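You operate a simulated robot arm through the tools that you are given. There is no shell and no other tool.

You run a simulated two-armed robot. Do the job below in one go: nothing can be reset, and whatever is moved stays where it is left.

## Task
Rub out the wrong pencil tick in the logbook and tick the card's band in pencil.
Fine: eraser and pencil go back where they were.

It is judged by the outcome, as a careful person would: the job done as asked, and still so three seconds after it is handed in. It fails if anything else is knocked over, pushed out of place, dropped, spilled or broken.

## Robot
Two 7-joint arms with fingered hands on one trunk that stands fixed in place. Base frame: the origin is at the foot of the trunk, x ahead of it, y to its left, z up; the work surface is at about z = 0.75. Lengths are in m, angles in degrees, forces in N, time in s.
The left shoulder is at [0.06, 0.126, 1.08], the right one opposite. With the tool pointing down near the work surface each hand reaches from about 0.36 to 0.72 m from the base axis, measured 20 degrees to its own side. Payload 2.5 kg a hand.
The tool frame of a hand sits at the grasp point between the pads (the TCP): z along the fingers, y along the line on which they close. The tips reach 0.03 m beyond it. The gripper opens to 0.104 m; its body begins 0.035 m behind the TCP. The gripper is a hand of 5 fingers: y runs from the thumb to the fingers, the wrist lies at [-0.015, -0.104, -0.178] in the tool frame, and closing takes about 1.5 s.
Orientation is that of the tool frame in the base frame, as [roll, pitch, yaw] about the fixed x, y, z axes, in that order (R = Rz(yaw) Ry(pitch) Rx(roll)). With the fingers straight down and the wrist toward the robot, the tool's x, y and z point along [0, 1, 0], [1, 0, 0] and [0, 0, -1] of the base frame.

## Interface
- The arms move only by the tool move_arm. It takes "left_steps", "right_steps" or both (then of equal length, played together; a hand with none holds still); each is a list of rows, each an object of numbers (a shift or turn left out is 0, a gripper value left out holds the last): "hand": the finger opening in m, from 0 to 0.104; "tx", "ty", "tz": the shift along the tool's x, y, z in m; "wx", "wy", "wz": the turn, a rotation vector about the tool's x, y, z in degrees. In form: [{"hand": .., "tx": .., "ty": .., "tz": .., "wx": .., "wy": .., "wz": ..}, ...]. A call has 1 to 20 rows; each row shifts and turns the commanded pose from where the row before left it, along the tool's axes as they then stand. Rows are played at 5 a second. More than 0.05 m and 8.6 degrees between two rows, or a gripper value outside its range, and nothing of the call is played. A pose out of reach is approached as far as the arm can. The call stops where the force on the tool passes 40 N (or 10 N more than at its start, if that is more) or the arm is blocked; 0.2 s more then pass. The fingers move at their own pace (about 0.153 m/s each) and stop on an object; they squeeze with about 33 N. The grip force told is the motor's: it shows also when the fingers shut on nothing. Time passes only in rows, and 0.2 s behind the last, so rows that do not move let the fingers close. The reply holds the time, the measured pose of the TCP, the force on the tool along the base axes, the opening and the grip force, in the units named above and with some noise, with the torque about the TCP (base axes, N m) and any sound that the robot's microphone picked up.
- Cameras (640 x 400 px; columns grow to the right, rows downward): "scene" is now at [0.1028, 0.0477, 1.2552]; the picture's right is [0.49, -0.87, 0.00], its down [-0.61, -0.34, -0.71] and it looks along [0.62, 0.35, -0.70] (base axes); focal length 214 px, centre (320, 200). "left" rides on the left gripper at [-0.08, -0.078, -0.141] in its tool frame; the picture's right is [-0.78, -0.30, 0.56], its down [0.54, -0.78, 0.33] and it looks along [0.33, 0.56, 0.76] (tool axes); focal length 247 px, centre (320, 200). "right" rides on the right gripper at [0.08, -0.078, -0.141] in its tool frame; the picture's right is [-0.78, 0.30, -0.56], its down [-0.53, -0.78, 0.33] and it looks along [-0.33, 0.56, 0.76] (tool axes); focal length 247 px, centre (320, 200). There is no depth. A picture from a camera that has moved, and an enlarged one, comes with that camera's place and axes in the base frame and with its lens. The place of the scene camera against the robot may be out by one fixed shift of up to 0.025 m in any direction.
- snapshot(camera): a new picture of that camera. It takes no simulated time.
- move_column(by): slides the trunk up (or, below 0, down) by that many m; the arms and the scene camera ride with it, the base frame stays. It gives what a move gives, with no picture.
- set_grasp(shape, hand): the hand has 5 fingers and takes this shape, open, in about a second: jaw (thumb against the fingers, like two jaws); tri (thumb and two fingers); tip (a fingertip pinch); poke (one finger out to press); point (the index stretched); flat (the hand flat); cup (the hand cupped); fist (a fist). The gripper value then closes the fingers along that shape, each until it touches; the sizes above hold for jaw. It gives what a move gives, with no picture.
- turn_head(pan, tilt): turns the head with the scene camera to pan (to the left, within 86 degrees either way) and tilt (down, from -29 to 69), counted from straight ahead of the robot. It gives what a move gives.
- inspect(camera, box): a new picture of the part [left, top, right, bottom] of that camera's present view, enlarged. It takes no simulated time.
- finish_job(): hands the job in; it is judged then, once.

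Places have to be worked out from the pictures, the camera data and where the tool is seen. Open the grippers and draw the arms clear of the work before you hand the job in, unless the task says otherwise.

The tools are called as name(argument=value, ...) on one line, values as JSON. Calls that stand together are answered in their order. move_arm: Moves the arms, as the interface text tells. Its arguments: {"type":"object","properties":{"left_steps":{"type":"array"},"right_steps":{"type":"array"}},"required":[]} The other tools are called the same way: move_column (by) moves the trunk up or down; set_grasp (shape, hand) gives the hand a shape; turn_head (pan, tilt) turns the head that bears the scene camera; snapshot (camera) takes a picture; inspect (camera, box) takes an enlarged picture of a part of a camera's view; finish_job () hands the job in.

At the start:

```text
time: 0.0
left_position: [0.3272, 0.3706, 1.1203]
left_tool_rot: [-180.0, 0.0, 89.9]
left_ft_force: [0.2, 0.1, 0.1]
left_torque: [0.01, 0.01, -0.01]
left_finger_gap: 0.1037
left_grasp_force: 0.1
left_shape: jaw
right_position: [0.5137, 0.0103, 1.1607]
right_tool_rot: [-180.0, 0.0, 90.0]
right_ft_force: [-0.7, -0.6, 0.0]
right_torque: [-0.01, 0.0, 0.0]
right_finger_gap: 0.1038
right_grasp_force: 0.1
right_shape: jaw
trunk travel left (down, up): [-0.475, 0.465]
head pan, tilt (commanded): [29.3, 44.5]
```

scene: 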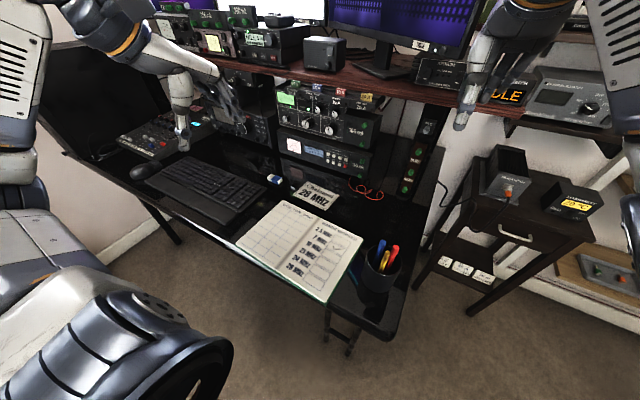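
right: 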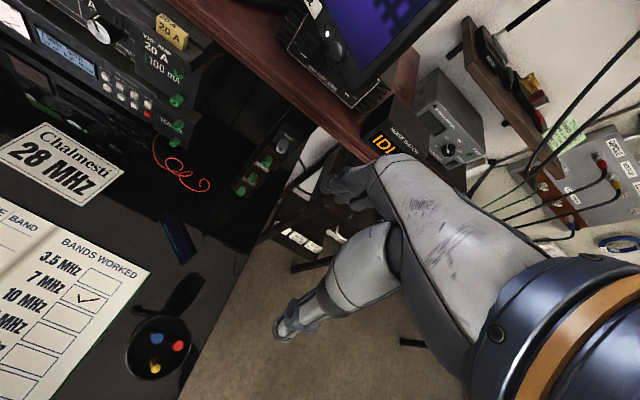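
left: 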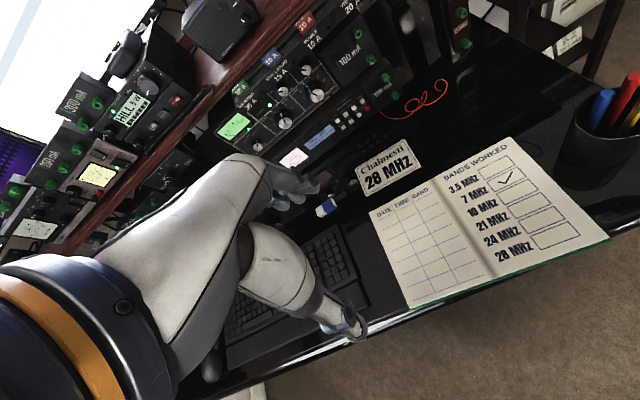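

The card reads 28 MHz and the logbook's tick sits at 7 MHz; a blue-white eraser lies near the card and a cup with pens stands at the right. I look closer at each before moving anything.

inspect(camera="scene", box=[230, 160, 430, 310])

inspect(camera="right", box=[0, 180, 260, 400])

inspect(camera="left", box=[280, 100, 640, 320])

```text
2.67 times, centred on (330, 235) of scene
camera zoom: at [0.1028, 0.0477, 1.2552], right [0.49, -0.87, 0.0], down [-0.61, -0.34, -0.71], along [0.62, 0.35, -0.7], focal length 572 px, centre (293, 107)
```

zoom: 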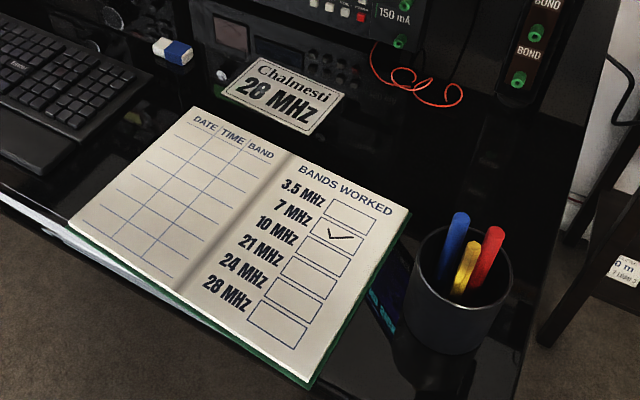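

```text
1.82 times, centred on (130, 290) of right
camera zoom: at [0.4373, 0.0903, 1.3038], right [0.3, -0.78, 0.56], down [-0.78, -0.53, -0.33], along [0.56, -0.33, -0.76], focal length 449 px, centre (666, 36)
```

zoom: 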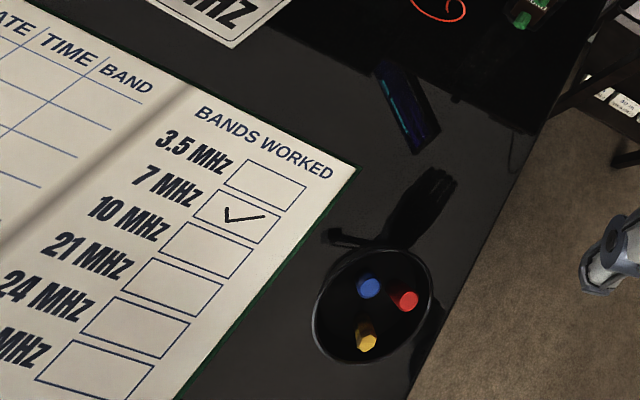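

```text
1.78 times, centred on (460, 210) of left
camera zoom: at [0.2494, 0.2905, 1.262], right [-0.3, -0.78, -0.56], down [-0.78, 0.54, -0.33], along [0.56, 0.33, -0.76], focal length 439 px, centre (71, 182)
```

zoom: 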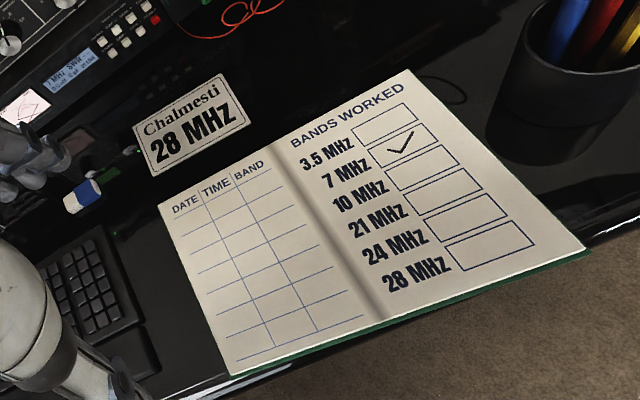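

The tick is at about (0.424, 0.16), the 28 MHz box about (0.31, 0.165), the eraser near (0.58, 0.50), the cup near (0.40, 0.04). I zoom in on the cup's contents, the eraser and boxes to identify them.

inspect(camera="scene", box=[345, 225, 425, 305])

inspect(camera="right", box=[110, 300, 210, 400])

inspect(camera="left", box=[270, 150, 390, 240])

inspect(camera="left", box=[540, 50, 640, 200])

inspect(camera="scene", box=[240, 150, 340, 220])

```text
5.00 times, centred on (385, 265) of scene
camera zoom: at [0.1028, 0.0477, 1.2552], right [0.49, -0.87, 0.0], down [-0.61, -0.34, -0.71], along [0.62, 0.35, -0.7], focal length 1072 px, centre (-5, -125)
```

zoom: 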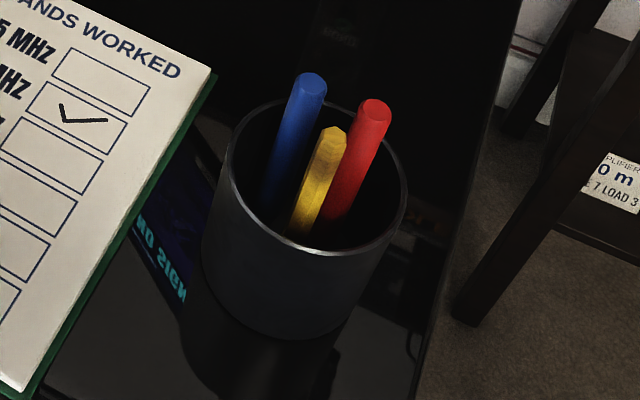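

```text
4.00 times, centred on (160, 350) of right
camera zoom: at [0.4373, 0.0903, 1.3038], right [0.3, -0.78, 0.56], down [-0.78, -0.53, -0.33], along [0.56, -0.33, -0.76], focal length 988 px, centre (960, -400)
```

zoom: 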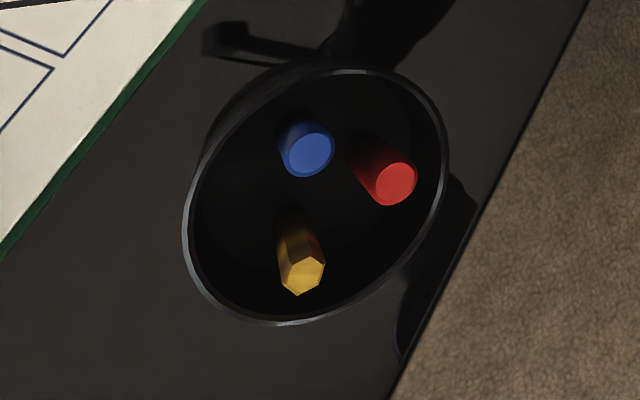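

```text
4.44 times, centred on (330, 195) of left
camera zoom: at [0.2494, 0.2905, 1.262], right [-0.3, -0.78, -0.56], down [-0.78, 0.54, -0.33], along [0.56, 0.33, -0.76], focal length 1098 px, centre (276, 222)
```

zoom: 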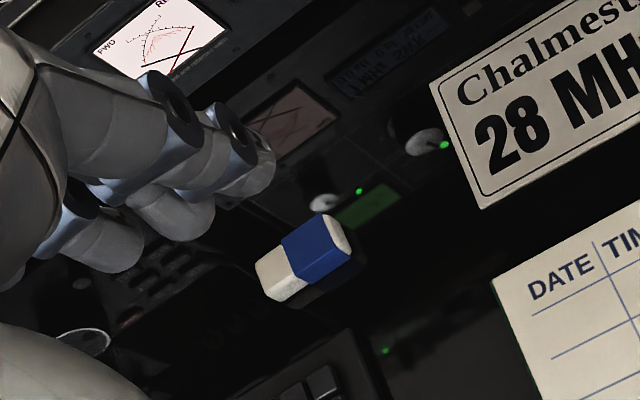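

```text
2.67 times, centred on (590, 125) of left
camera zoom: at [0.2494, 0.2905, 1.262], right [-0.3, -0.78, -0.56], down [-0.78, 0.54, -0.33], along [0.56, 0.33, -0.76], focal length 659 px, centre (-400, 400)
```

zoom: 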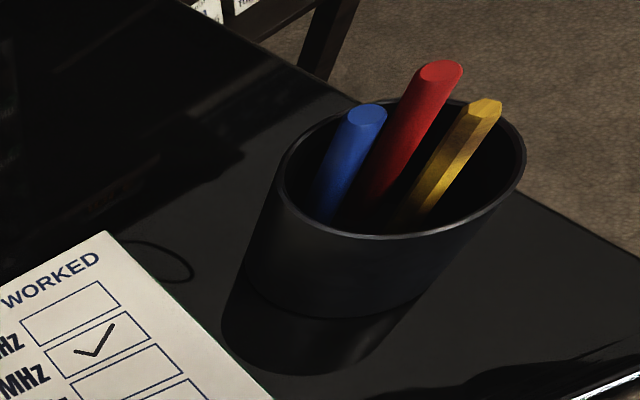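

```text
5.71 times, centred on (290, 185) of scene
camera zoom: at [0.1028, 0.0477, 1.2552], right [0.49, -0.87, 0.0], down [-0.61, -0.34, -0.71], along [0.62, 0.35, -0.7], focal length 1226 px, centre (491, 286)
```

zoom: 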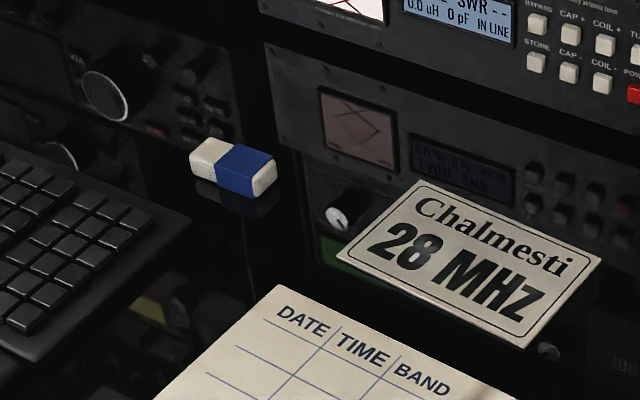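

The pencil is the yellow hexagonal one, point down, top at about (0.384, 0.038, 0.90) and near vertical; the eraser's long axis lies along y with its long white end to the left. Before moving the right arm out of the way I look at its surroundings by turning the head.

turn_head(pan=-25, tilt=40)

snapshot(camera="scene")

```text
time: 1.2
left_position: [0.3269, 0.3695, 1.1194]
left_tool_rot: [-179.9, 0.0, 90.0]
left_ft_force: [0.4, 0.0, 0.4]
left_torque: [0.02, -0.02, -0.01]
left_finger_gap: 0.1036
left_grasp_force: 0.0
left_shape: jaw
right_position: [0.5134, 0.0102, 1.16]
right_tool_rot: [-180.0, 0.0, 90.0]
right_ft_force: [0.1, 0.0, -0.1]
right_torque: [0.0, 0.0, 0.03]
right_finger_gap: 0.1034
right_grasp_force: 0.1
right_shape: jaw
trunk travel left (down, up): [-0.475, 0.465]
head pan, tilt (commanded): [-25.0, 40.0]
```

```text
taken
camera scene: at [0.1086, -0.0282, 1.2617], right [-0.42, -0.91, 0.0], down [-0.58, 0.27, -0.77], along [0.69, -0.32, -0.64], focal length 214 px, centre (320, 200)
```

scene: 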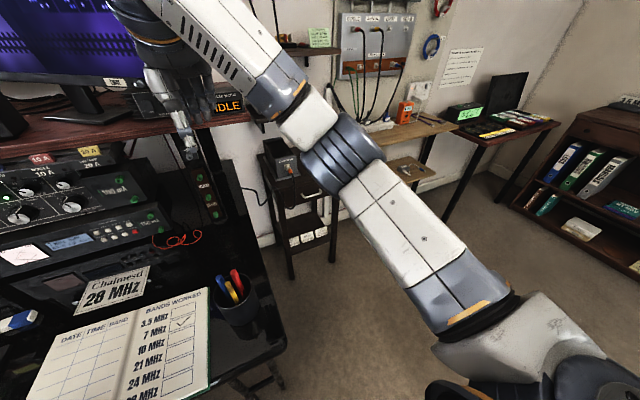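

The space to the right and in front of the robot is clear floor, so I draw the right arm back and to the right, out of the way of the cup.

move_arm(right_steps=[{"tx": -0.03, "ty": -0.01}, {"tx": -0.04, "ty": -0.015}, {"tx": -0.04, "ty": -0.015}, {"tx": -0.04, "ty": -0.015}, {"tx": -0.04, "ty": -0.015}, {"tx": -0.04, "ty": -0.015}, {"tx": -0.03, "ty": -0.015}, {"tx": -0.02, "ty": -0.01}])

turn_head(pan=35, tilt=45)

snapshot(camera="scene")

```text
time: 3.0
left_position: [0.3271, 0.3704, 1.1198]
left_tool_rot: [-180.0, 0.1, 89.9]
left_ft_force: [-0.4, 0.7, 0.0]
left_torque: [0.01, 0.04, 0.0]
left_finger_gap: 0.1038
left_grasp_force: 0.0
left_shape: jaw
right_position: [0.4041, -0.2699, 1.1605]
right_tool_rot: [180.0, 0.1, 89.9]
right_ft_force: [-0.1, -0.6, -0.3]
right_torque: [-0.01, -0.01, 0.01]
right_finger_gap: 0.1037
right_grasp_force: 0.1
right_shape: jaw
trunk travel left (down, up): [-0.475, 0.465]
head pan, tilt (commanded): [-25.0, 40.0]
```

```text
time: 4.3
left_position: [0.3265, 0.3708, 1.1205]
left_tool_rot: [-180.0, 0.0, 90.1]
left_ft_force: [-0.3, 0.1, 0.5]
left_torque: [0.0, -0.02, -0.01]
left_finger_gap: 0.1039
left_grasp_force: 0.1
left_shape: jaw
right_position: [0.4045, -0.2682, 1.1623]
right_tool_rot: [-180.0, 0.1, 90.0]
right_ft_force: [-0.4, -1.2, 0.4]
right_torque: [0.0, 0.03, 0.01]
right_finger_gap: 0.1039
right_grasp_force: 0.0
right_shape: jaw
trunk travel left (down, up): [-0.475, 0.465]
head pan, tilt (commanded): [35.0, 45.0]
```

```text
taken
camera scene: at [0.0981, 0.0543, 1.2544], right [0.57, -0.82, 0.0], down [-0.58, -0.41, -0.71], along [0.58, 0.41, -0.71], focal length 214 px, centre (320, 200)
```

scene: 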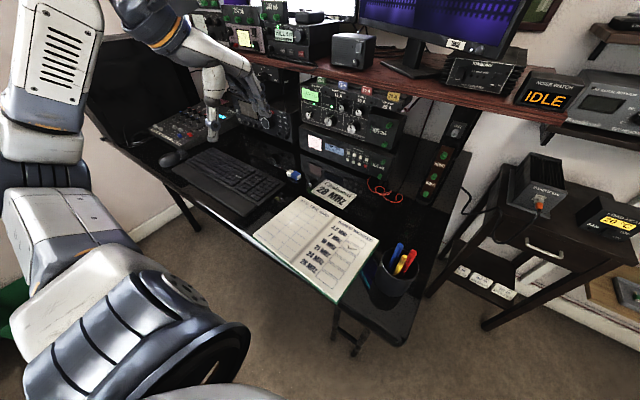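

The way is clear now. I bring the left hand over the eraser at a safe height to view it closely.

move_arm(left_steps=[{"tx": 0.016, "ty": 0.02, "tz": 0.025}, {"tx": 0.016, "ty": 0.028, "tz": 0.022}, {"tx": 0.016, "ty": 0.028, "tz": 0.022}, {"tx": 0.016, "ty": 0.028, "tz": 0.022}, {"tx": 0.016, "ty": 0.028, "tz": 0.022}, {"tx": 0.016, "ty": 0.028, "tz": 0.022}, {"tx": 0.016, "ty": 0.028, "tz": 0.022}, {"tx": 0.016, "ty": 0.025, "tz": 0.015}])

snapshot(camera="left")

snapshot(camera="scene")

```text
time: 6.1
left_position: [0.542, 0.4969, 0.9486]
left_tool_rot: [179.9, 0.1, 89.9]
left_ft_force: [0.7, 0.0, -0.5]
left_torque: [-0.02, 0.01, -0.04]
left_finger_gap: 0.1037
left_grasp_force: 0.0
left_shape: jaw
right_position: [0.404, -0.2692, 1.1614]
right_tool_rot: [180.0, -0.1, 90.0]
right_ft_force: [0.4, -0.5, -0.1]
right_torque: [-0.03, -0.02, 0.04]
right_finger_gap: 0.1036
right_grasp_force: 0.0
right_shape: jaw
trunk travel left (down, up): [-0.475, 0.465]
head pan, tilt (commanded): [35.0, 45.0]
```

```text
taken
camera left: at [0.4635, 0.4173, 1.0899], right [-0.3, -0.78, -0.56], down [-0.77, 0.54, -0.33], along [0.56, 0.33, -0.76], focal length 247 px, centre (320, 200)
```

left: 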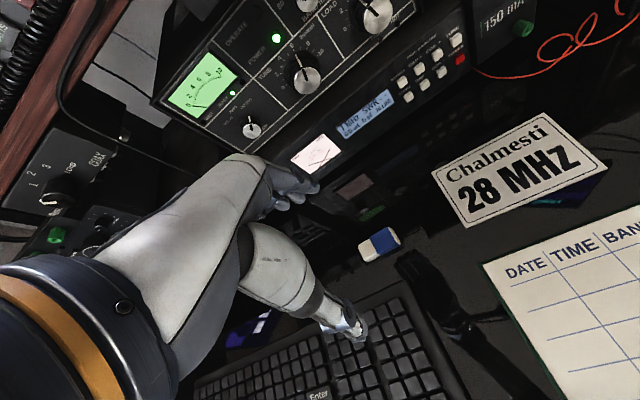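

```text
taken
camera scene: at [0.0984, 0.0544, 1.2544], right [0.57, -0.82, 0.0], down [-0.58, -0.41, -0.71], along [0.58, 0.41, -0.71], focal length 214 px, centre (320, 200)
```

scene: 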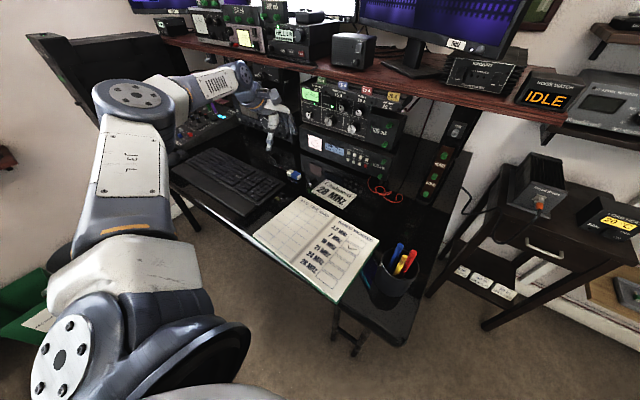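

The eraser shows at about (0.585, 0.502). I enlarge it to get its orientation and ends precisely.

inspect(camera="left", box=[330, 210, 430, 280])

```text
5.71 times, centred on (380, 245) of left
camera zoom: at [0.4635, 0.4173, 1.0899], right [-0.3, -0.78, -0.56], down [-0.77, 0.54, -0.33], along [0.56, 0.33, -0.76], focal length 1411 px, centre (-23, -57)
```

zoom: 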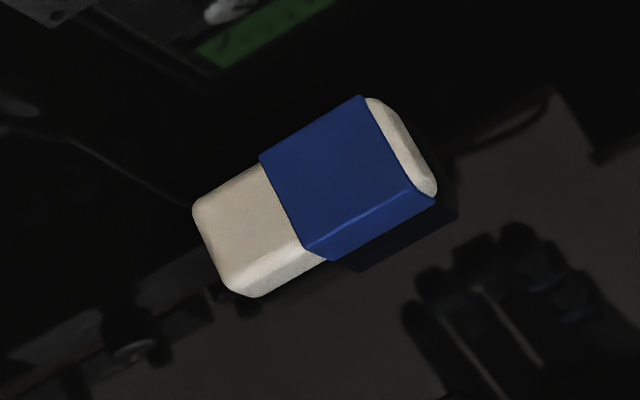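

The eraser spans roughly x 0.573–0.598, y 0.475–0.529, white part at y > 0.508. I set the left hand to the fingertip pinch and look at the fingers to see how narrow it is.

set_grasp(hand="left", shape="tip")

inspect(camera="left", box=[200, 120, 440, 360])

inspect(camera="scene", box=[220, 60, 320, 190])

```text
time: 7.0
left_position: [0.5397, 0.497, 0.9474]
left_tool_rot: [179.9, 0.0, 90.0]
left_ft_force: [0.2, 0.3, 0.1]
left_torque: [-0.04, 0.0, 0.02]
left_finger_gap: 0.1038
left_grasp_force: 0.0
left_shape: tip
right_position: [0.404, -0.2694, 1.1615]
right_tool_rot: [-179.9, 0.0, 90.0]
right_ft_force: [0.2, -0.9, 0.3]
right_torque: [0.01, 0.0, -0.03]
right_finger_gap: 0.1037
right_grasp_force: 0.0
right_shape: jaw
trunk travel left (down, up): [-0.475, 0.465]
head pan, tilt (commanded): [35.0, 45.0]
```

```text
1.67 times, centred on (320, 240) of left
camera zoom: at [0.4629, 0.4173, 1.0902], right [-0.3, -0.78, -0.56], down [-0.78, 0.54, -0.33], along [0.56, 0.33, -0.76], focal length 412 px, centre (320, 133)
```

zoom: 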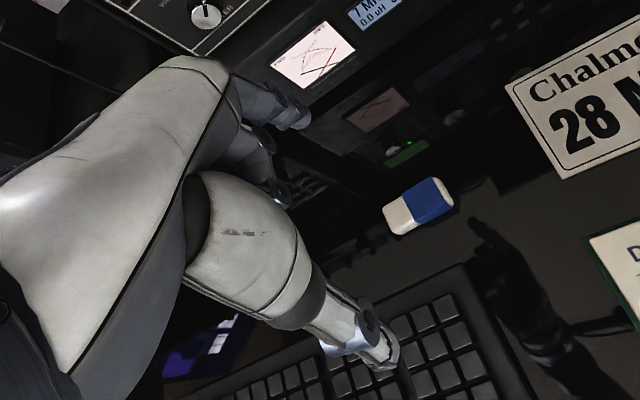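

```text
3.08 times, centred on (270, 125) of scene
camera zoom: at [0.0981, 0.0543, 1.2544], right [0.57, -0.82, 0.0], down [-0.58, -0.41, -0.71], along [0.58, 0.41, -0.71], focal length 660 px, centre (474, 431)
```

zoom: 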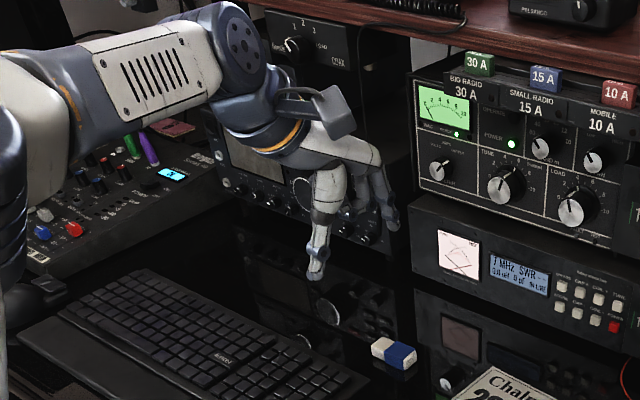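

The index now stands out with the other fingers partly folded. I close it partway in the air to see where the pinch point lies relative to the TCP.

move_arm(left_steps=[{"hand": 0.03}, {}, {}, {}, {}])

inspect(camera="left", box=[200, 120, 440, 360])

inspect(camera="scene", box=[250, 80, 310, 180])

```text
time: 8.2
left_position: [0.5398, 0.4973, 0.9481]
left_tool_rot: [180.0, 0.0, 90.1]
left_ft_force: [-0.1, 0.6, -0.3]
left_torque: [-0.05, 0.0, -0.03]
left_finger_gap: 0.0307
left_grasp_force: 0.0
left_shape: tip
right_position: [0.4041, -0.2692, 1.1614]
right_tool_rot: [-180.0, 0.1, 90.0]
right_ft_force: [0.7, -0.6, -0.6]
right_torque: [0.0, -0.01, 0.05]
right_finger_gap: 0.1035
right_grasp_force: 0.0
right_shape: jaw
trunk travel left (down, up): [-0.475, 0.465]
head pan, tilt (commanded): [35.0, 45.0]
```

```text
1.67 times, centred on (320, 240) of left
camera zoom: at [0.463, 0.4174, 1.09], right [-0.3, -0.78, -0.56], down [-0.78, 0.54, -0.33], along [0.56, 0.33, -0.76], focal length 412 px, centre (320, 133)
```

zoom: 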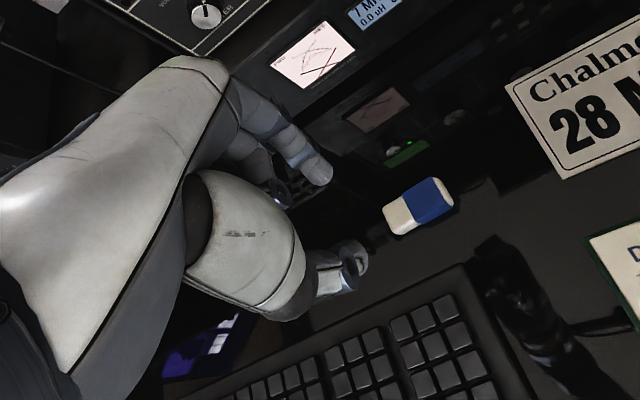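

```text
4.00 times, centred on (280, 130) of scene
camera zoom: at [0.0981, 0.0543, 1.2544], right [0.57, -0.82, 0.0], down [-0.58, -0.41, -0.71], along [0.58, 0.41, -0.71], focal length 858 px, centre (480, 480)
```

zoom: 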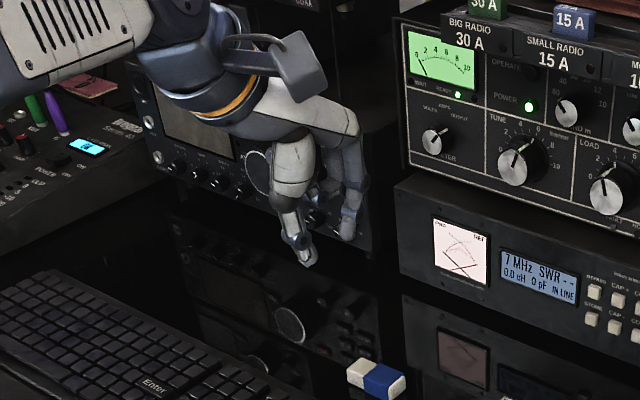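

The pinch tips meet about 0.03 m beyond the TCP, centred on it, so the tip shape works for both jobs. I open to 0.055 and move above the blue sleeve at (0.586, 0.493), descending partway to check reach.

move_arm(left_steps=[{"hand": 0.05, "ty": 0.015, "tx": -0.002, "tz": 0.01}, {"ty": 0.015, "tx": -0.002, "tz": 0.02}, {"ty": 0.0155, "tz": 0.025}, {"tz": 0.025}, {"tz": 0.02}, {}])

inspect(camera="left", box=[200, 120, 440, 360])

inspect(camera="scene", box=[240, 100, 340, 200])

```text
time: 9.6
left_position: [0.5568, 0.4746, 0.8602]
left_tool_rot: [179.9, 0.0, 89.9]
left_ft_force: [-0.4, 0.2, -0.6]
left_torque: [-0.05, 0.0, -0.01]
left_finger_gap: 0.0499
left_grasp_force: 0.1
left_shape: tip
left hand out of reach, approached as far as the arm can: row 3, 4, 5
right_position: [0.4036, -0.2688, 1.1618]
right_tool_rot: [-179.9, 0.1, 90.0]
right_ft_force: [0.2, -0.6, 0.2]
right_torque: [0.02, 0.01, 0.04]
right_finger_gap: 0.1037
right_grasp_force: 0.1
right_shape: jaw
trunk travel left (down, up): [-0.475, 0.465]
head pan, tilt (commanded): [35.0, 45.0]
```

```text
1.67 times, centred on (320, 240) of left
camera zoom: at [0.479, 0.3944, 1.0023], right [-0.3, -0.78, -0.56], down [-0.78, 0.54, -0.33], along [0.56, 0.34, -0.76], focal length 412 px, centre (320, 133)
```

zoom: 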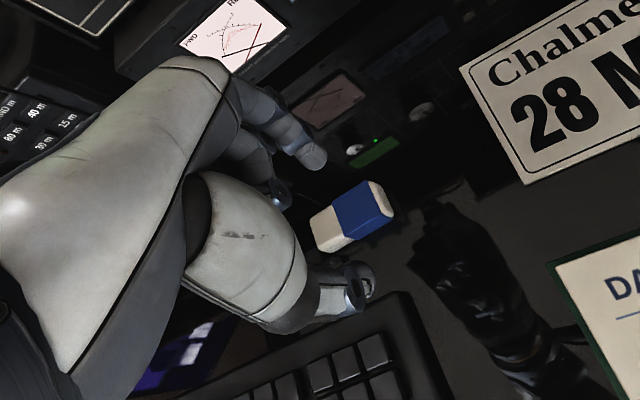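

```text
4.00 times, centred on (290, 150) of scene
camera zoom: at [0.0981, 0.0544, 1.2544], right [0.57, -0.82, 0.0], down [-0.58, -0.41, -0.71], along [0.58, 0.41, -0.71], focal length 858 px, centre (440, 400)
```

zoom: 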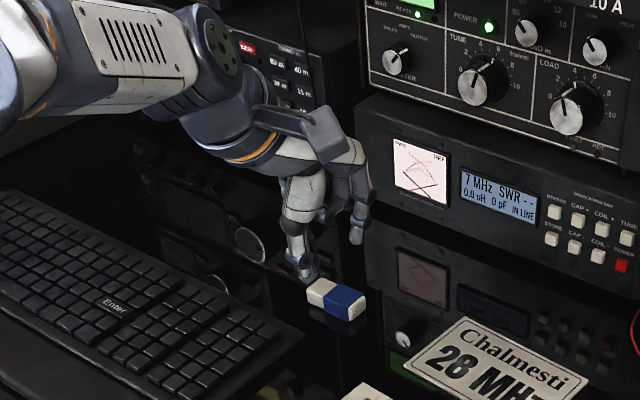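

The arm ran out of reach at (0.557, 0.475). I lift the hand, and then will lower the trunk and lean the hand sideways (about its closing axis) to gain reach.

move_arm(left_steps=[{"tz": -0.03, "ty": -0.01}, {"tz": -0.04, "ty": -0.01}, {"tz": -0.04, "ty": -0.01}, {"tz": -0.04, "ty": -0.01}, {}])

```text
time: 10.8
left_position: [0.5149, 0.4757, 1.0111]
left_tool_rot: [180.0, 0.0, 89.9]
left_ft_force: [-0.2, 1.0, 0.3]
left_torque: [0.0, 0.02, -0.05]
left_finger_gap: 0.0498
left_grasp_force: 0.1
left_shape: tip
right_position: [0.4051, -0.2694, 1.1613]
right_tool_rot: [-180.0, 0.0, 89.9]
right_ft_force: [-0.5, 0.0, -1.0]
right_torque: [-0.03, -0.02, 0.0]
right_finger_gap: 0.1037
right_grasp_force: 0.1
right_shape: jaw
trunk travel left (down, up): [-0.475, 0.465]
head pan, tilt (commanded): [35.0, 45.0]
```

The hand is at z 1.01 with clearance below. I lower the trunk by 0.13 m so that the shoulder comes nearer the wrist's working height.

move_column(by=-0.13)

snapshot(camera="scene")

```text
time: 12.4
left_position: [0.5158, 0.4746, 0.8812]
left_tool_rot: [-180.0, 0.0, 90.0]
left_ft_force: [0.4, -0.1, -0.7]
left_torque: [-0.01, 0.02, 0.0]
left_finger_gap: 0.0495
left_grasp_force: 0.1
left_shape: tip
right_position: [0.4048, -0.2683, 1.0319]
right_tool_rot: [-180.0, 0.0, 90.0]
right_ft_force: [-0.8, 0.0, 0.3]
right_torque: [-0.04, -0.02, 0.03]
right_finger_gap: 0.1037
right_grasp_force: 0.1
right_shape: jaw
trunk travel left (down, up): [-0.345, 0.595]
head pan, tilt (commanded): [35.0, 45.0]
```

```text
taken
camera scene: at [0.0981, 0.0543, 1.1245], right [0.57, -0.82, 0.0], down [-0.58, -0.41, -0.71], along [0.58, 0.41, -0.71], focal length 214 px, centre (320, 200)
```

scene: 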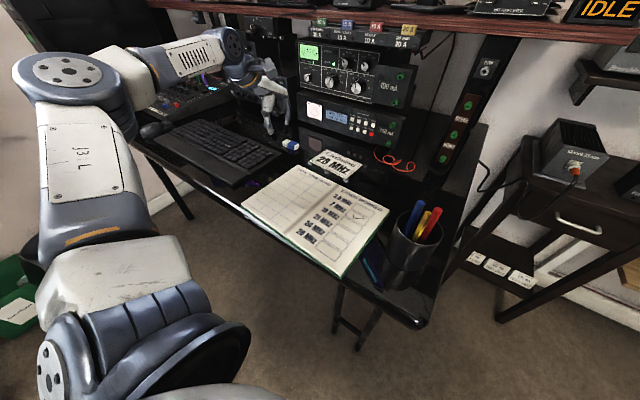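

Trunk lowered and everything else undisturbed. Now I lean the hand 24° about its closing axis and move the pinch over the sleeve, staying about 5 cm above.

move_arm(left_steps=[{"wy": 8}, {"wy": 8}, {"wy": 8}, {"ty": 0.0232, "tx": -0.005, "tz": 0.0164}, {"ty": 0.0232, "tx": -0.005, "tz": 0.0164}, {"ty": 0.0232, "tx": -0.005, "tz": 0.0164}, {}])

inspect(camera="left", box=[200, 120, 440, 360])

inspect(camera="scene", box=[240, 80, 340, 180])

```text
time: 14.0
left_position: [0.5854, 0.4806, 0.8298]
left_tool_rot: [179.9, -23.9, 89.9]
left_ft_force: [-0.6, -0.1, -0.5]
left_torque: [-0.01, -0.02, 0.01]
left_finger_gap: 0.0497
left_grasp_force: 0.0
left_shape: tip
right_position: [0.4044, -0.2687, 1.0319]
right_tool_rot: [179.9, -0.1, 90.0]
right_ft_force: [0.4, -0.3, 0.1]
right_torque: [0.03, 0.0, 0.02]
right_finger_gap: 0.1039
right_grasp_force: 0.0
right_shape: jaw
trunk travel left (down, up): [-0.345, 0.595]
head pan, tilt (commanded): [35.0, 45.0]
```

```text
1.67 times, centred on (320, 240) of left
camera zoom: at [0.5075, 0.3506, 0.9266], right [-0.3, -0.48, -0.82], down [-0.78, 0.62, -0.09], along [0.56, 0.61, -0.56], focal length 412 px, centre (320, 133)
```

zoom: 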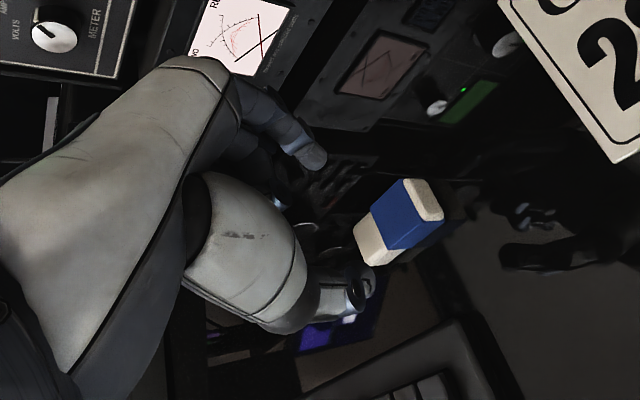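

```text
4.00 times, centred on (290, 130) of scene
camera zoom: at [0.0983, 0.0543, 1.1244], right [0.57, -0.82, 0.0], down [-0.58, -0.41, -0.71], along [0.58, 0.41, -0.71], focal length 858 px, centre (440, 480)
```

zoom: 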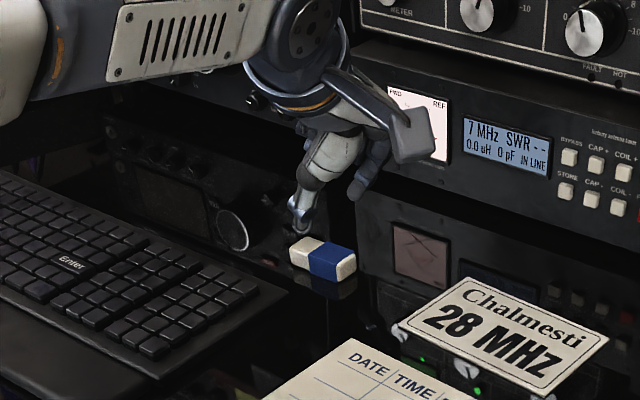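

In place above it and reachable. I descend straight down most of the way and recheck the alignment before closing.

move_arm(left_steps=[{"tx": -0.0049, "tz": 0.011}, {"tx": -0.0049, "tz": 0.011}, {"tx": -0.0041, "tz": 0.0091}, {}])

inspect(camera="left", box=[240, 150, 400, 310])

inspect(camera="scene", box=[280, 110, 340, 170])

```text
time: 15.0
left_position: [0.5847, 0.4812, 0.796]
left_tool_rot: [180.0, -24.0, 90.1]
left_ft_force: [-0.9, 0.4, 0.4]
left_torque: [-0.01, -0.03, -0.02]
left_finger_gap: 0.0498
left_grasp_force: 0.0
left_shape: tip
right_position: [0.4039, -0.269, 1.0308]
right_tool_rot: [179.9, -0.1, 90.0]
right_ft_force: [0.3, 0.6, 1.6]
right_torque: [0.0, 0.01, -0.03]
right_finger_gap: 0.1038
right_grasp_force: 0.1
right_shape: jaw
trunk travel left (down, up): [-0.345, 0.595]
head pan, tilt (commanded): [35.0, 45.0]
```

```text
2.50 times, centred on (320, 230) of left
camera zoom: at [0.5071, 0.3501, 0.8928], right [-0.3, -0.48, -0.82], down [-0.78, 0.62, -0.09], along [0.56, 0.61, -0.56], focal length 617 px, centre (320, 125)
```

zoom: 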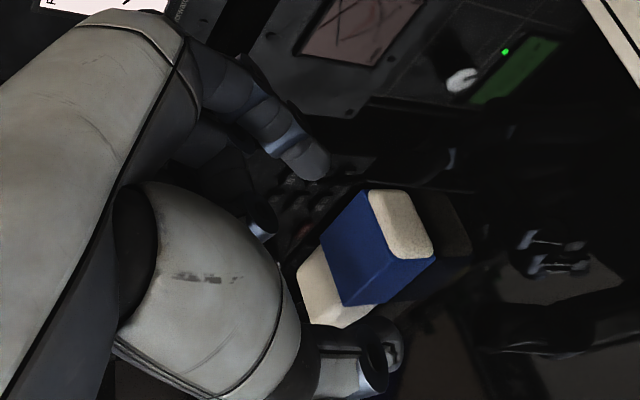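

```text
6.67 times, centred on (310, 140) of scene
camera zoom: at [0.0981, 0.0544, 1.1244], right [0.57, -0.82, 0.0], down [-0.58, -0.41, -0.71], along [0.58, 0.41, -0.71], focal length 1430 px, centre (387, 600)
```

zoom: 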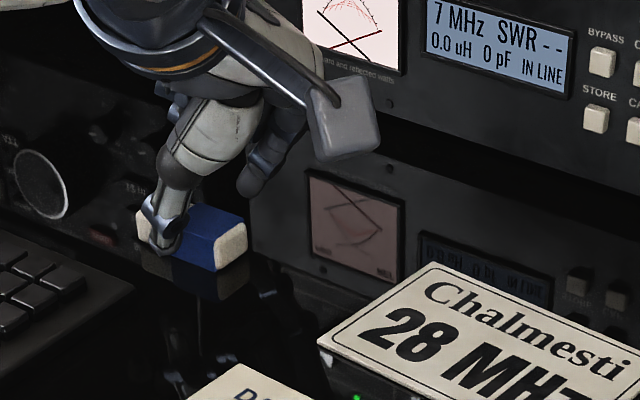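

Thumb and index straddle the sleeve with tips about 1 cm above the desk. I go down another 12 mm and close the pinch on the sleeve.

move_arm(left_steps=[{"tx": -0.0025, "tz": 0.0057}, {"tx": -0.0025, "tz": 0.0057}, {}])

inspect(camera="left", box=[240, 150, 400, 310])

```text
time: 15.8
left_position: [0.5853, 0.4803, 0.7833]
left_tool_rot: [179.9, -23.9, 90.0]
left_ft_force: [0.2, -0.3, -0.1]
left_torque: [-0.02, -0.04, 0.03]
left_finger_gap: 0.0496
left_grasp_force: 0.1
left_shape: tip
right_position: [0.4046, -0.2694, 1.0316]
right_tool_rot: [179.9, -0.1, 90.0]
right_ft_force: [-0.3, 0.2, 0.1]
right_torque: [0.0, -0.01, 0.01]
right_finger_gap: 0.1036
right_grasp_force: 0.1
right_shape: jaw
trunk travel left (down, up): [-0.345, 0.595]
head pan, tilt (commanded): [35.0, 45.0]
```

```text
2.50 times, centred on (320, 230) of left
camera zoom: at [0.5075, 0.3501, 0.8806], right [-0.3, -0.48, -0.82], down [-0.78, 0.62, -0.09], along [0.56, 0.61, -0.56], focal length 617 px, centre (320, 125)
```

zoom: 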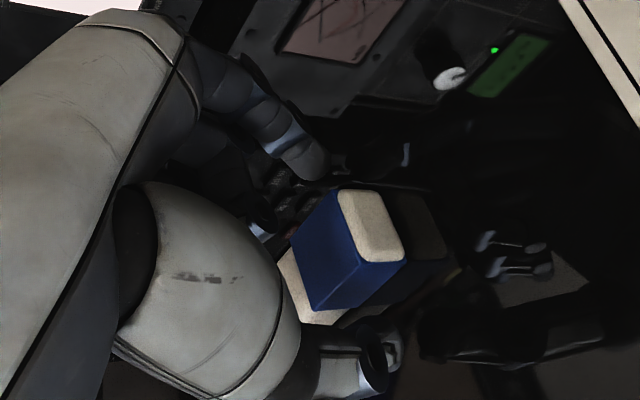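

No contact force yet and the eraser lies between the tips. I close the fingers on it.

move_arm(left_steps=[{"hand": 0.03}, {}, {"hand": 0.01}, {}, {"hand": 0.0}, {}, {}])

inspect(camera="left", box=[240, 150, 400, 310])

inspect(camera="scene", box=[280, 110, 340, 170])

```text
time: 17.4
left_position: [0.5854, 0.4811, 0.7832]
left_tool_rot: [180.0, -24.0, 90.0]
left_ft_force: [0.2, -0.4, 0.2]
left_torque: [0.01, 0.01, 0.01]
left_finger_gap: 0.0184
left_grasp_force: 33.1
left_shape: tip
right_position: [0.4048, -0.2684, 1.0309]
right_tool_rot: [-180.0, 0.0, 89.9]
right_ft_force: [0.3, -0.2, 0.1]
right_torque: [0.0, 0.0, 0.0]
right_finger_gap: 0.1039
right_grasp_force: 0.1
right_shape: jaw
trunk travel left (down, up): [-0.345, 0.595]
head pan, tilt (commanded): [35.0, 45.0]
```

```text
2.50 times, centred on (320, 230) of left
camera zoom: at [0.5075, 0.3501, 0.8806], right [-0.3, -0.48, -0.82], down [-0.78, 0.62, -0.09], along [0.56, 0.61, -0.56], focal length 617 px, centre (320, 125)
```

zoom: 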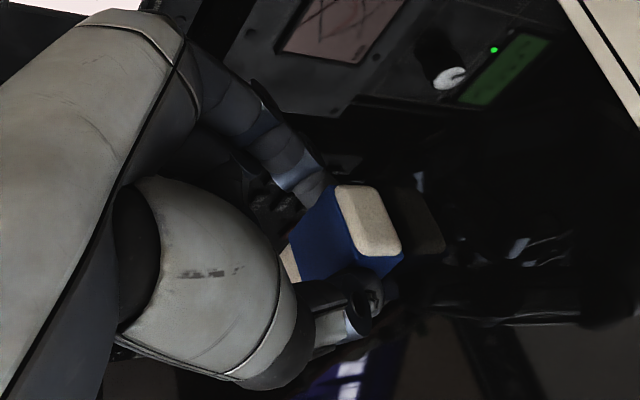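

```text
6.67 times, centred on (310, 140) of scene
camera zoom: at [0.0981, 0.0544, 1.1244], right [0.57, -0.82, 0.0], down [-0.58, -0.41, -0.71], along [0.58, 0.41, -0.71], focal length 1430 px, centre (387, 600)
```

zoom: 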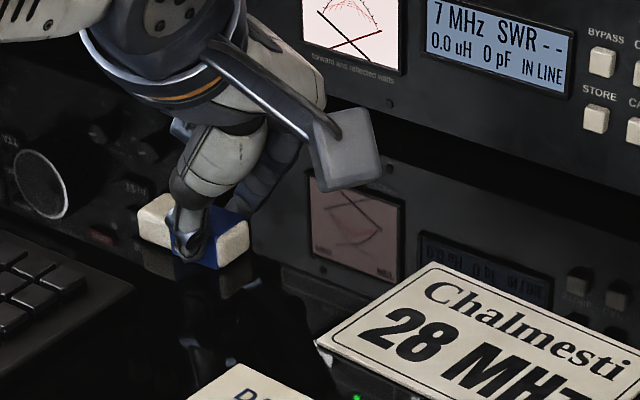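

Gap 18 mm with 33 N: the eraser is held. I lift it straight up 6 cm and check.

move_arm(left_steps=[{"tx": 0.0041, "tz": -0.0091}, {"tx": 0.0081, "tz": -0.0183}, {"tx": 0.0122, "tz": -0.0274}, {}])

inspect(camera="left", box=[240, 150, 400, 310])

inspect(camera="scene", box=[260, 80, 360, 180])

```text
time: 18.4
left_position: [0.5849, 0.4807, 0.8447]
left_tool_rot: [180.0, -24.0, 90.0]
left_ft_force: [0.2, 0.0, 0.2]
left_torque: [0.0, 0.01, -0.05]
left_finger_gap: 0.0183
left_grasp_force: 33.0
left_shape: tip
right_position: [0.4041, -0.2693, 1.0314]
right_tool_rot: [180.0, 0.0, 90.0]
right_ft_force: [-0.2, 0.1, 0.1]
right_torque: [-0.03, 0.01, 0.02]
right_finger_gap: 0.1037
right_grasp_force: 0.1
right_shape: jaw
trunk travel left (down, up): [-0.345, 0.595]
head pan, tilt (commanded): [35.0, 45.0]
```

```text
2.50 times, centred on (320, 230) of left
camera zoom: at [0.5072, 0.3501, 0.9412], right [-0.3, -0.48, -0.82], down [-0.78, 0.62, -0.09], along [0.56, 0.61, -0.56], focal length 617 px, centre (320, 125)
```

zoom: 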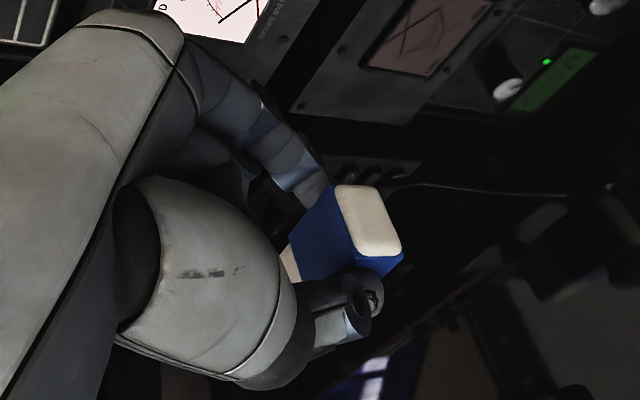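

```text
4.00 times, centred on (310, 130) of scene
camera zoom: at [0.0981, 0.0543, 1.1244], right [0.57, -0.82, 0.0], down [-0.58, -0.41, -0.71], along [0.58, 0.41, -0.71], focal length 858 px, centre (360, 480)
```

zoom: 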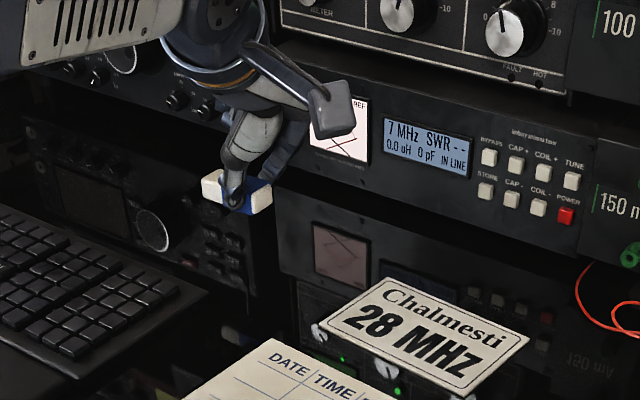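

The eraser hangs firmly in the pinch, unchanged in attitude. I draw it back from under the shelf and bring the hand upright, then raise the trunk back.

move_arm(left_steps=[{"ty": -0.03, "wy": -8}, {"ty": -0.03, "wy": -8}, {"ty": -0.03, "wy": -8}, {}])

move_column(by=0.13)

```text
time: 19.4
left_position: [0.4948, 0.4809, 0.844]
left_tool_rot: [180.0, 0.1, 89.9]
left_ft_force: [0.2, -0.2, -0.2]
left_torque: [-0.01, 0.01, 0.0]
left_finger_gap: 0.0186
left_grasp_force: 33.4
left_shape: tip
right_position: [0.4039, -0.2688, 1.032]
right_tool_rot: [179.9, 0.0, 90.0]
right_ft_force: [-0.2, -0.4, 0.3]
right_torque: [0.01, -0.03, 0.01]
right_finger_gap: 0.1039
right_grasp_force: 0.1
right_shape: jaw
trunk travel left (down, up): [-0.345, 0.595]
head pan, tilt (commanded): [35.0, 45.0]
```

```text
time: 21.0
left_position: [0.4946, 0.4818, 0.9731]
left_tool_rot: [179.9, 0.0, 90.0]
left_ft_force: [0.1, 0.2, -0.9]
left_torque: [0.01, -0.02, 0.01]
left_finger_gap: 0.0182
left_grasp_force: 33.3
left_shape: tip
right_position: [0.4048, -0.2692, 1.1614]
right_tool_rot: [179.9, 0.0, 90.1]
right_ft_force: [-1.3, 0.1, -0.5]
right_torque: [0.01, 0.04, -0.01]
right_finger_gap: 0.1037
right_grasp_force: 0.1
right_shape: jaw
trunk travel left (down, up): [-0.475, 0.465]
head pan, tilt (commanded): [35.0, 45.0]
```

Now I carry the eraser over the book to above the 7 MHz box, then turn the hand 25° so its camera stays away from the cup.

move_arm(left_steps=[{"tx": -0.03, "ty": -0.005, "tz": 0.004}, {"tx": -0.0434, "ty": -0.01, "tz": 0.009}, {"tx": -0.0434, "ty": -0.01, "tz": 0.009}, {"tx": -0.0434, "ty": -0.01, "tz": 0.009}, {"tx": -0.0434, "ty": -0.01, "tz": 0.009}, {"tx": -0.0434, "ty": -0.01, "tz": 0.009}, {"tx": -0.0434, "ty": -0.01, "tz": 0.009}, {"tx": -0.0431, "ty": -0.01, "tz": 0.009}, {"tx": -0.014, "ty": -0.005, "tz": 0.006}, {"wz": 8.4}, {"wz": 8.4}, {"wz": 8.2}, {}])

snapshot(camera="left")

snapshot(camera="scene")

```text
time: 23.8
left_position: [0.4142, 0.1349, 0.9006]
left_tool_rot: [-180.0, -0.1, 64.9]
left_ft_force: [0.3, 0.5, 0.0]
left_torque: [-0.04, 0.0, -0.01]
left_finger_gap: 0.0186
left_grasp_force: 32.9
left_shape: tip
right_position: [0.4048, -0.2684, 1.1612]
right_tool_rot: [-180.0, -0.1, 90.0]
right_ft_force: [-0.2, -0.1, -0.4]
right_torque: [-0.02, 0.01, 0.02]
right_finger_gap: 0.1038
right_grasp_force: 0.0
right_shape: jaw
trunk travel left (down, up): [-0.475, 0.465]
head pan, tilt (commanded): [35.0, 45.0]
```

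```text
taken
camera left: at [0.3104, 0.0945, 1.0419], right [-0.6, -0.58, -0.56], down [-0.48, 0.81, -0.33], along [0.65, 0.07, -0.76], focal length 247 px, centre (320, 200)
```

left: 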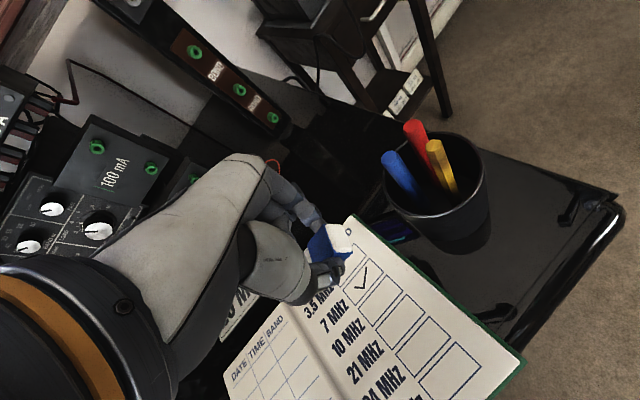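

```text
taken
camera scene: at [0.0981, 0.0544, 1.2544], right [0.57, -0.82, 0.0], down [-0.58, -0.41, -0.71], along [0.58, 0.41, -0.71], focal length 214 px, centre (320, 200)
```

scene: 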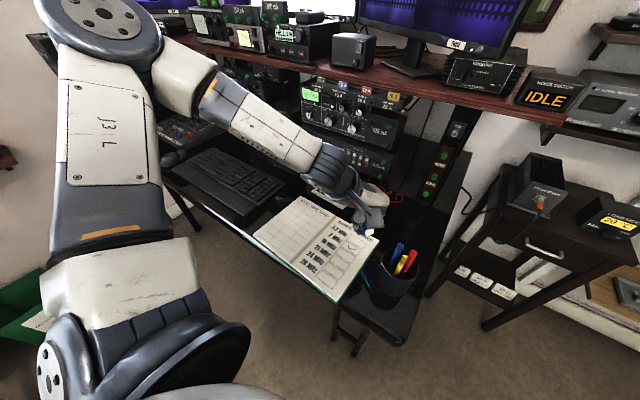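

inspect(camera="left", box=[260, 180, 420, 340])

inspect(camera="scene", box=[310, 170, 410, 270])

```text
2.50 times, centred on (340, 260) of left
camera zoom: at [0.3104, 0.0945, 1.0419], right [-0.6, -0.58, -0.56], down [-0.48, 0.81, -0.33], along [0.65, 0.07, -0.76], focal length 617 px, centre (270, 50)
```

zoom: 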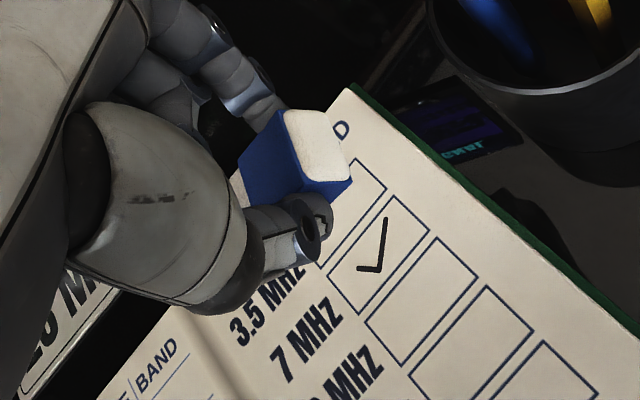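

```text
4.00 times, centred on (360, 220) of scene
camera zoom: at [0.0981, 0.0544, 1.2544], right [0.57, -0.82, 0.0], down [-0.58, -0.41, -0.71], along [0.58, 0.41, -0.71], focal length 858 px, centre (160, 120)
```

zoom: 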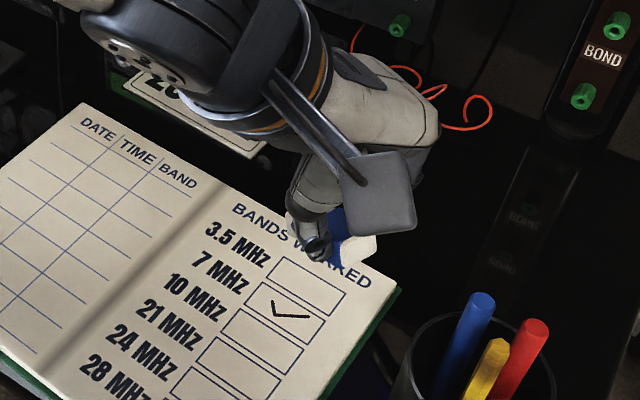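

The tick lies at (0.427,0.175)–(0.418,0.169)–(0.431,0.147), and the white end should now be right over it, tipped down 24°. I lower to just above the page.

move_arm(left_steps=[{"tz": 0.025}, {"tz": 0.03}, {"tz": 0.023}, {}])

inspect(camera="left", box=[260, 180, 420, 340])

inspect(camera="scene", box=[320, 190, 400, 270])

```text
time: 24.8
left_position: [0.4131, 0.133, 0.8224]
left_tool_rot: [180.0, 0.0, 64.9]
left_ft_force: [0.5, 0.7, -1.0]
left_torque: [0.01, 0.0, 0.02]
left_finger_gap: 0.0185
left_grasp_force: 32.8
left_shape: tip
right_position: [0.405, -0.2688, 1.1611]
right_tool_rot: [-180.0, 0.0, 90.0]
right_ft_force: [-0.6, -0.3, 0.4]
right_torque: [0.05, 0.0, 0.0]
right_finger_gap: 0.1036
right_grasp_force: 0.1
right_shape: jaw
trunk travel left (down, up): [-0.475, 0.465]
head pan, tilt (commanded): [35.0, 45.0]
```

```text
2.50 times, centred on (340, 260) of left
camera zoom: at [0.3099, 0.0949, 0.9637], right [-0.6, -0.58, -0.56], down [-0.48, 0.81, -0.33], along [0.65, 0.07, -0.76], focal length 617 px, centre (270, 50)
```

zoom: 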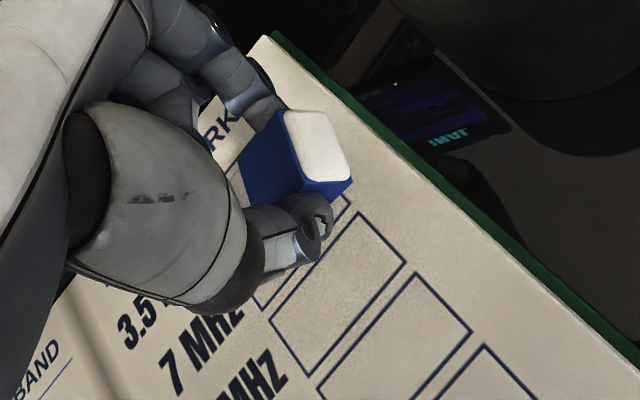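

```text
5.00 times, centred on (360, 230) of scene
camera zoom: at [0.0982, 0.0544, 1.2544], right [0.57, -0.82, 0.0], down [-0.58, -0.41, -0.71], along [0.58, 0.41, -0.71], focal length 1072 px, centre (120, 50)
```

zoom: 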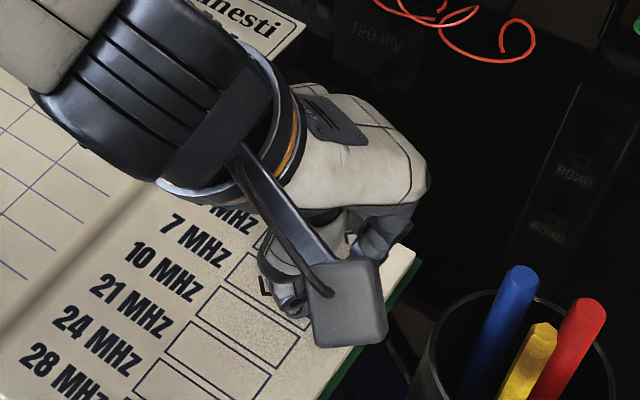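

The tick box is right under the pinch. I lower in small steps to find the page by force.

move_arm(left_steps=[{"tz": 0.004}, {"tz": 0.004}, {"tz": 0.003}, {}])

```text
time: 25.8
left_position: [0.4132, 0.1338, 0.8111]
left_tool_rot: [180.0, 0.0, 64.9]
left_ft_force: [-0.9, -1.7, 2.4]
left_torque: [-0.01, 0.02, 0.0]
left_finger_gap: 0.0189
left_grasp_force: 33.3
left_shape: tip
right_position: [0.4042, -0.2692, 1.1607]
right_tool_rot: [-180.0, 0.0, 90.0]
right_ft_force: [0.5, 0.3, 0.0]
right_torque: [-0.02, 0.02, 0.0]
right_finger_gap: 0.1037
right_grasp_force: 0.0
right_shape: jaw
trunk travel left (down, up): [-0.475, 0.465]
head pan, tilt (commanded): [35.0, 45.0]
```

A light contact of about 2.4 N shows at z 0.811. I press a little more and check.

move_arm(left_steps=[{"tz": 0.0015}, {}])

```text
time: 26.4
left_position: [0.414, 0.1341, 0.8102]
left_tool_rot: [179.9, 0.0, 65.1]
left_ft_force: [-1.6, -2.7, 2.5]
left_torque: [-0.02, -0.02, 0.01]
left_finger_gap: 0.0184
left_grasp_force: 33.0
left_shape: tip
right_position: [0.4044, -0.2693, 1.161]
right_tool_rot: [-179.9, 0.1, 90.1]
right_ft_force: [-0.4, 0.3, -0.1]
right_torque: [0.03, -0.01, -0.01]
right_finger_gap: 0.1037
right_grasp_force: 0.0
right_shape: jaw
trunk travel left (down, up): [-0.475, 0.465]
head pan, tilt (commanded): [35.0, 45.0]
```

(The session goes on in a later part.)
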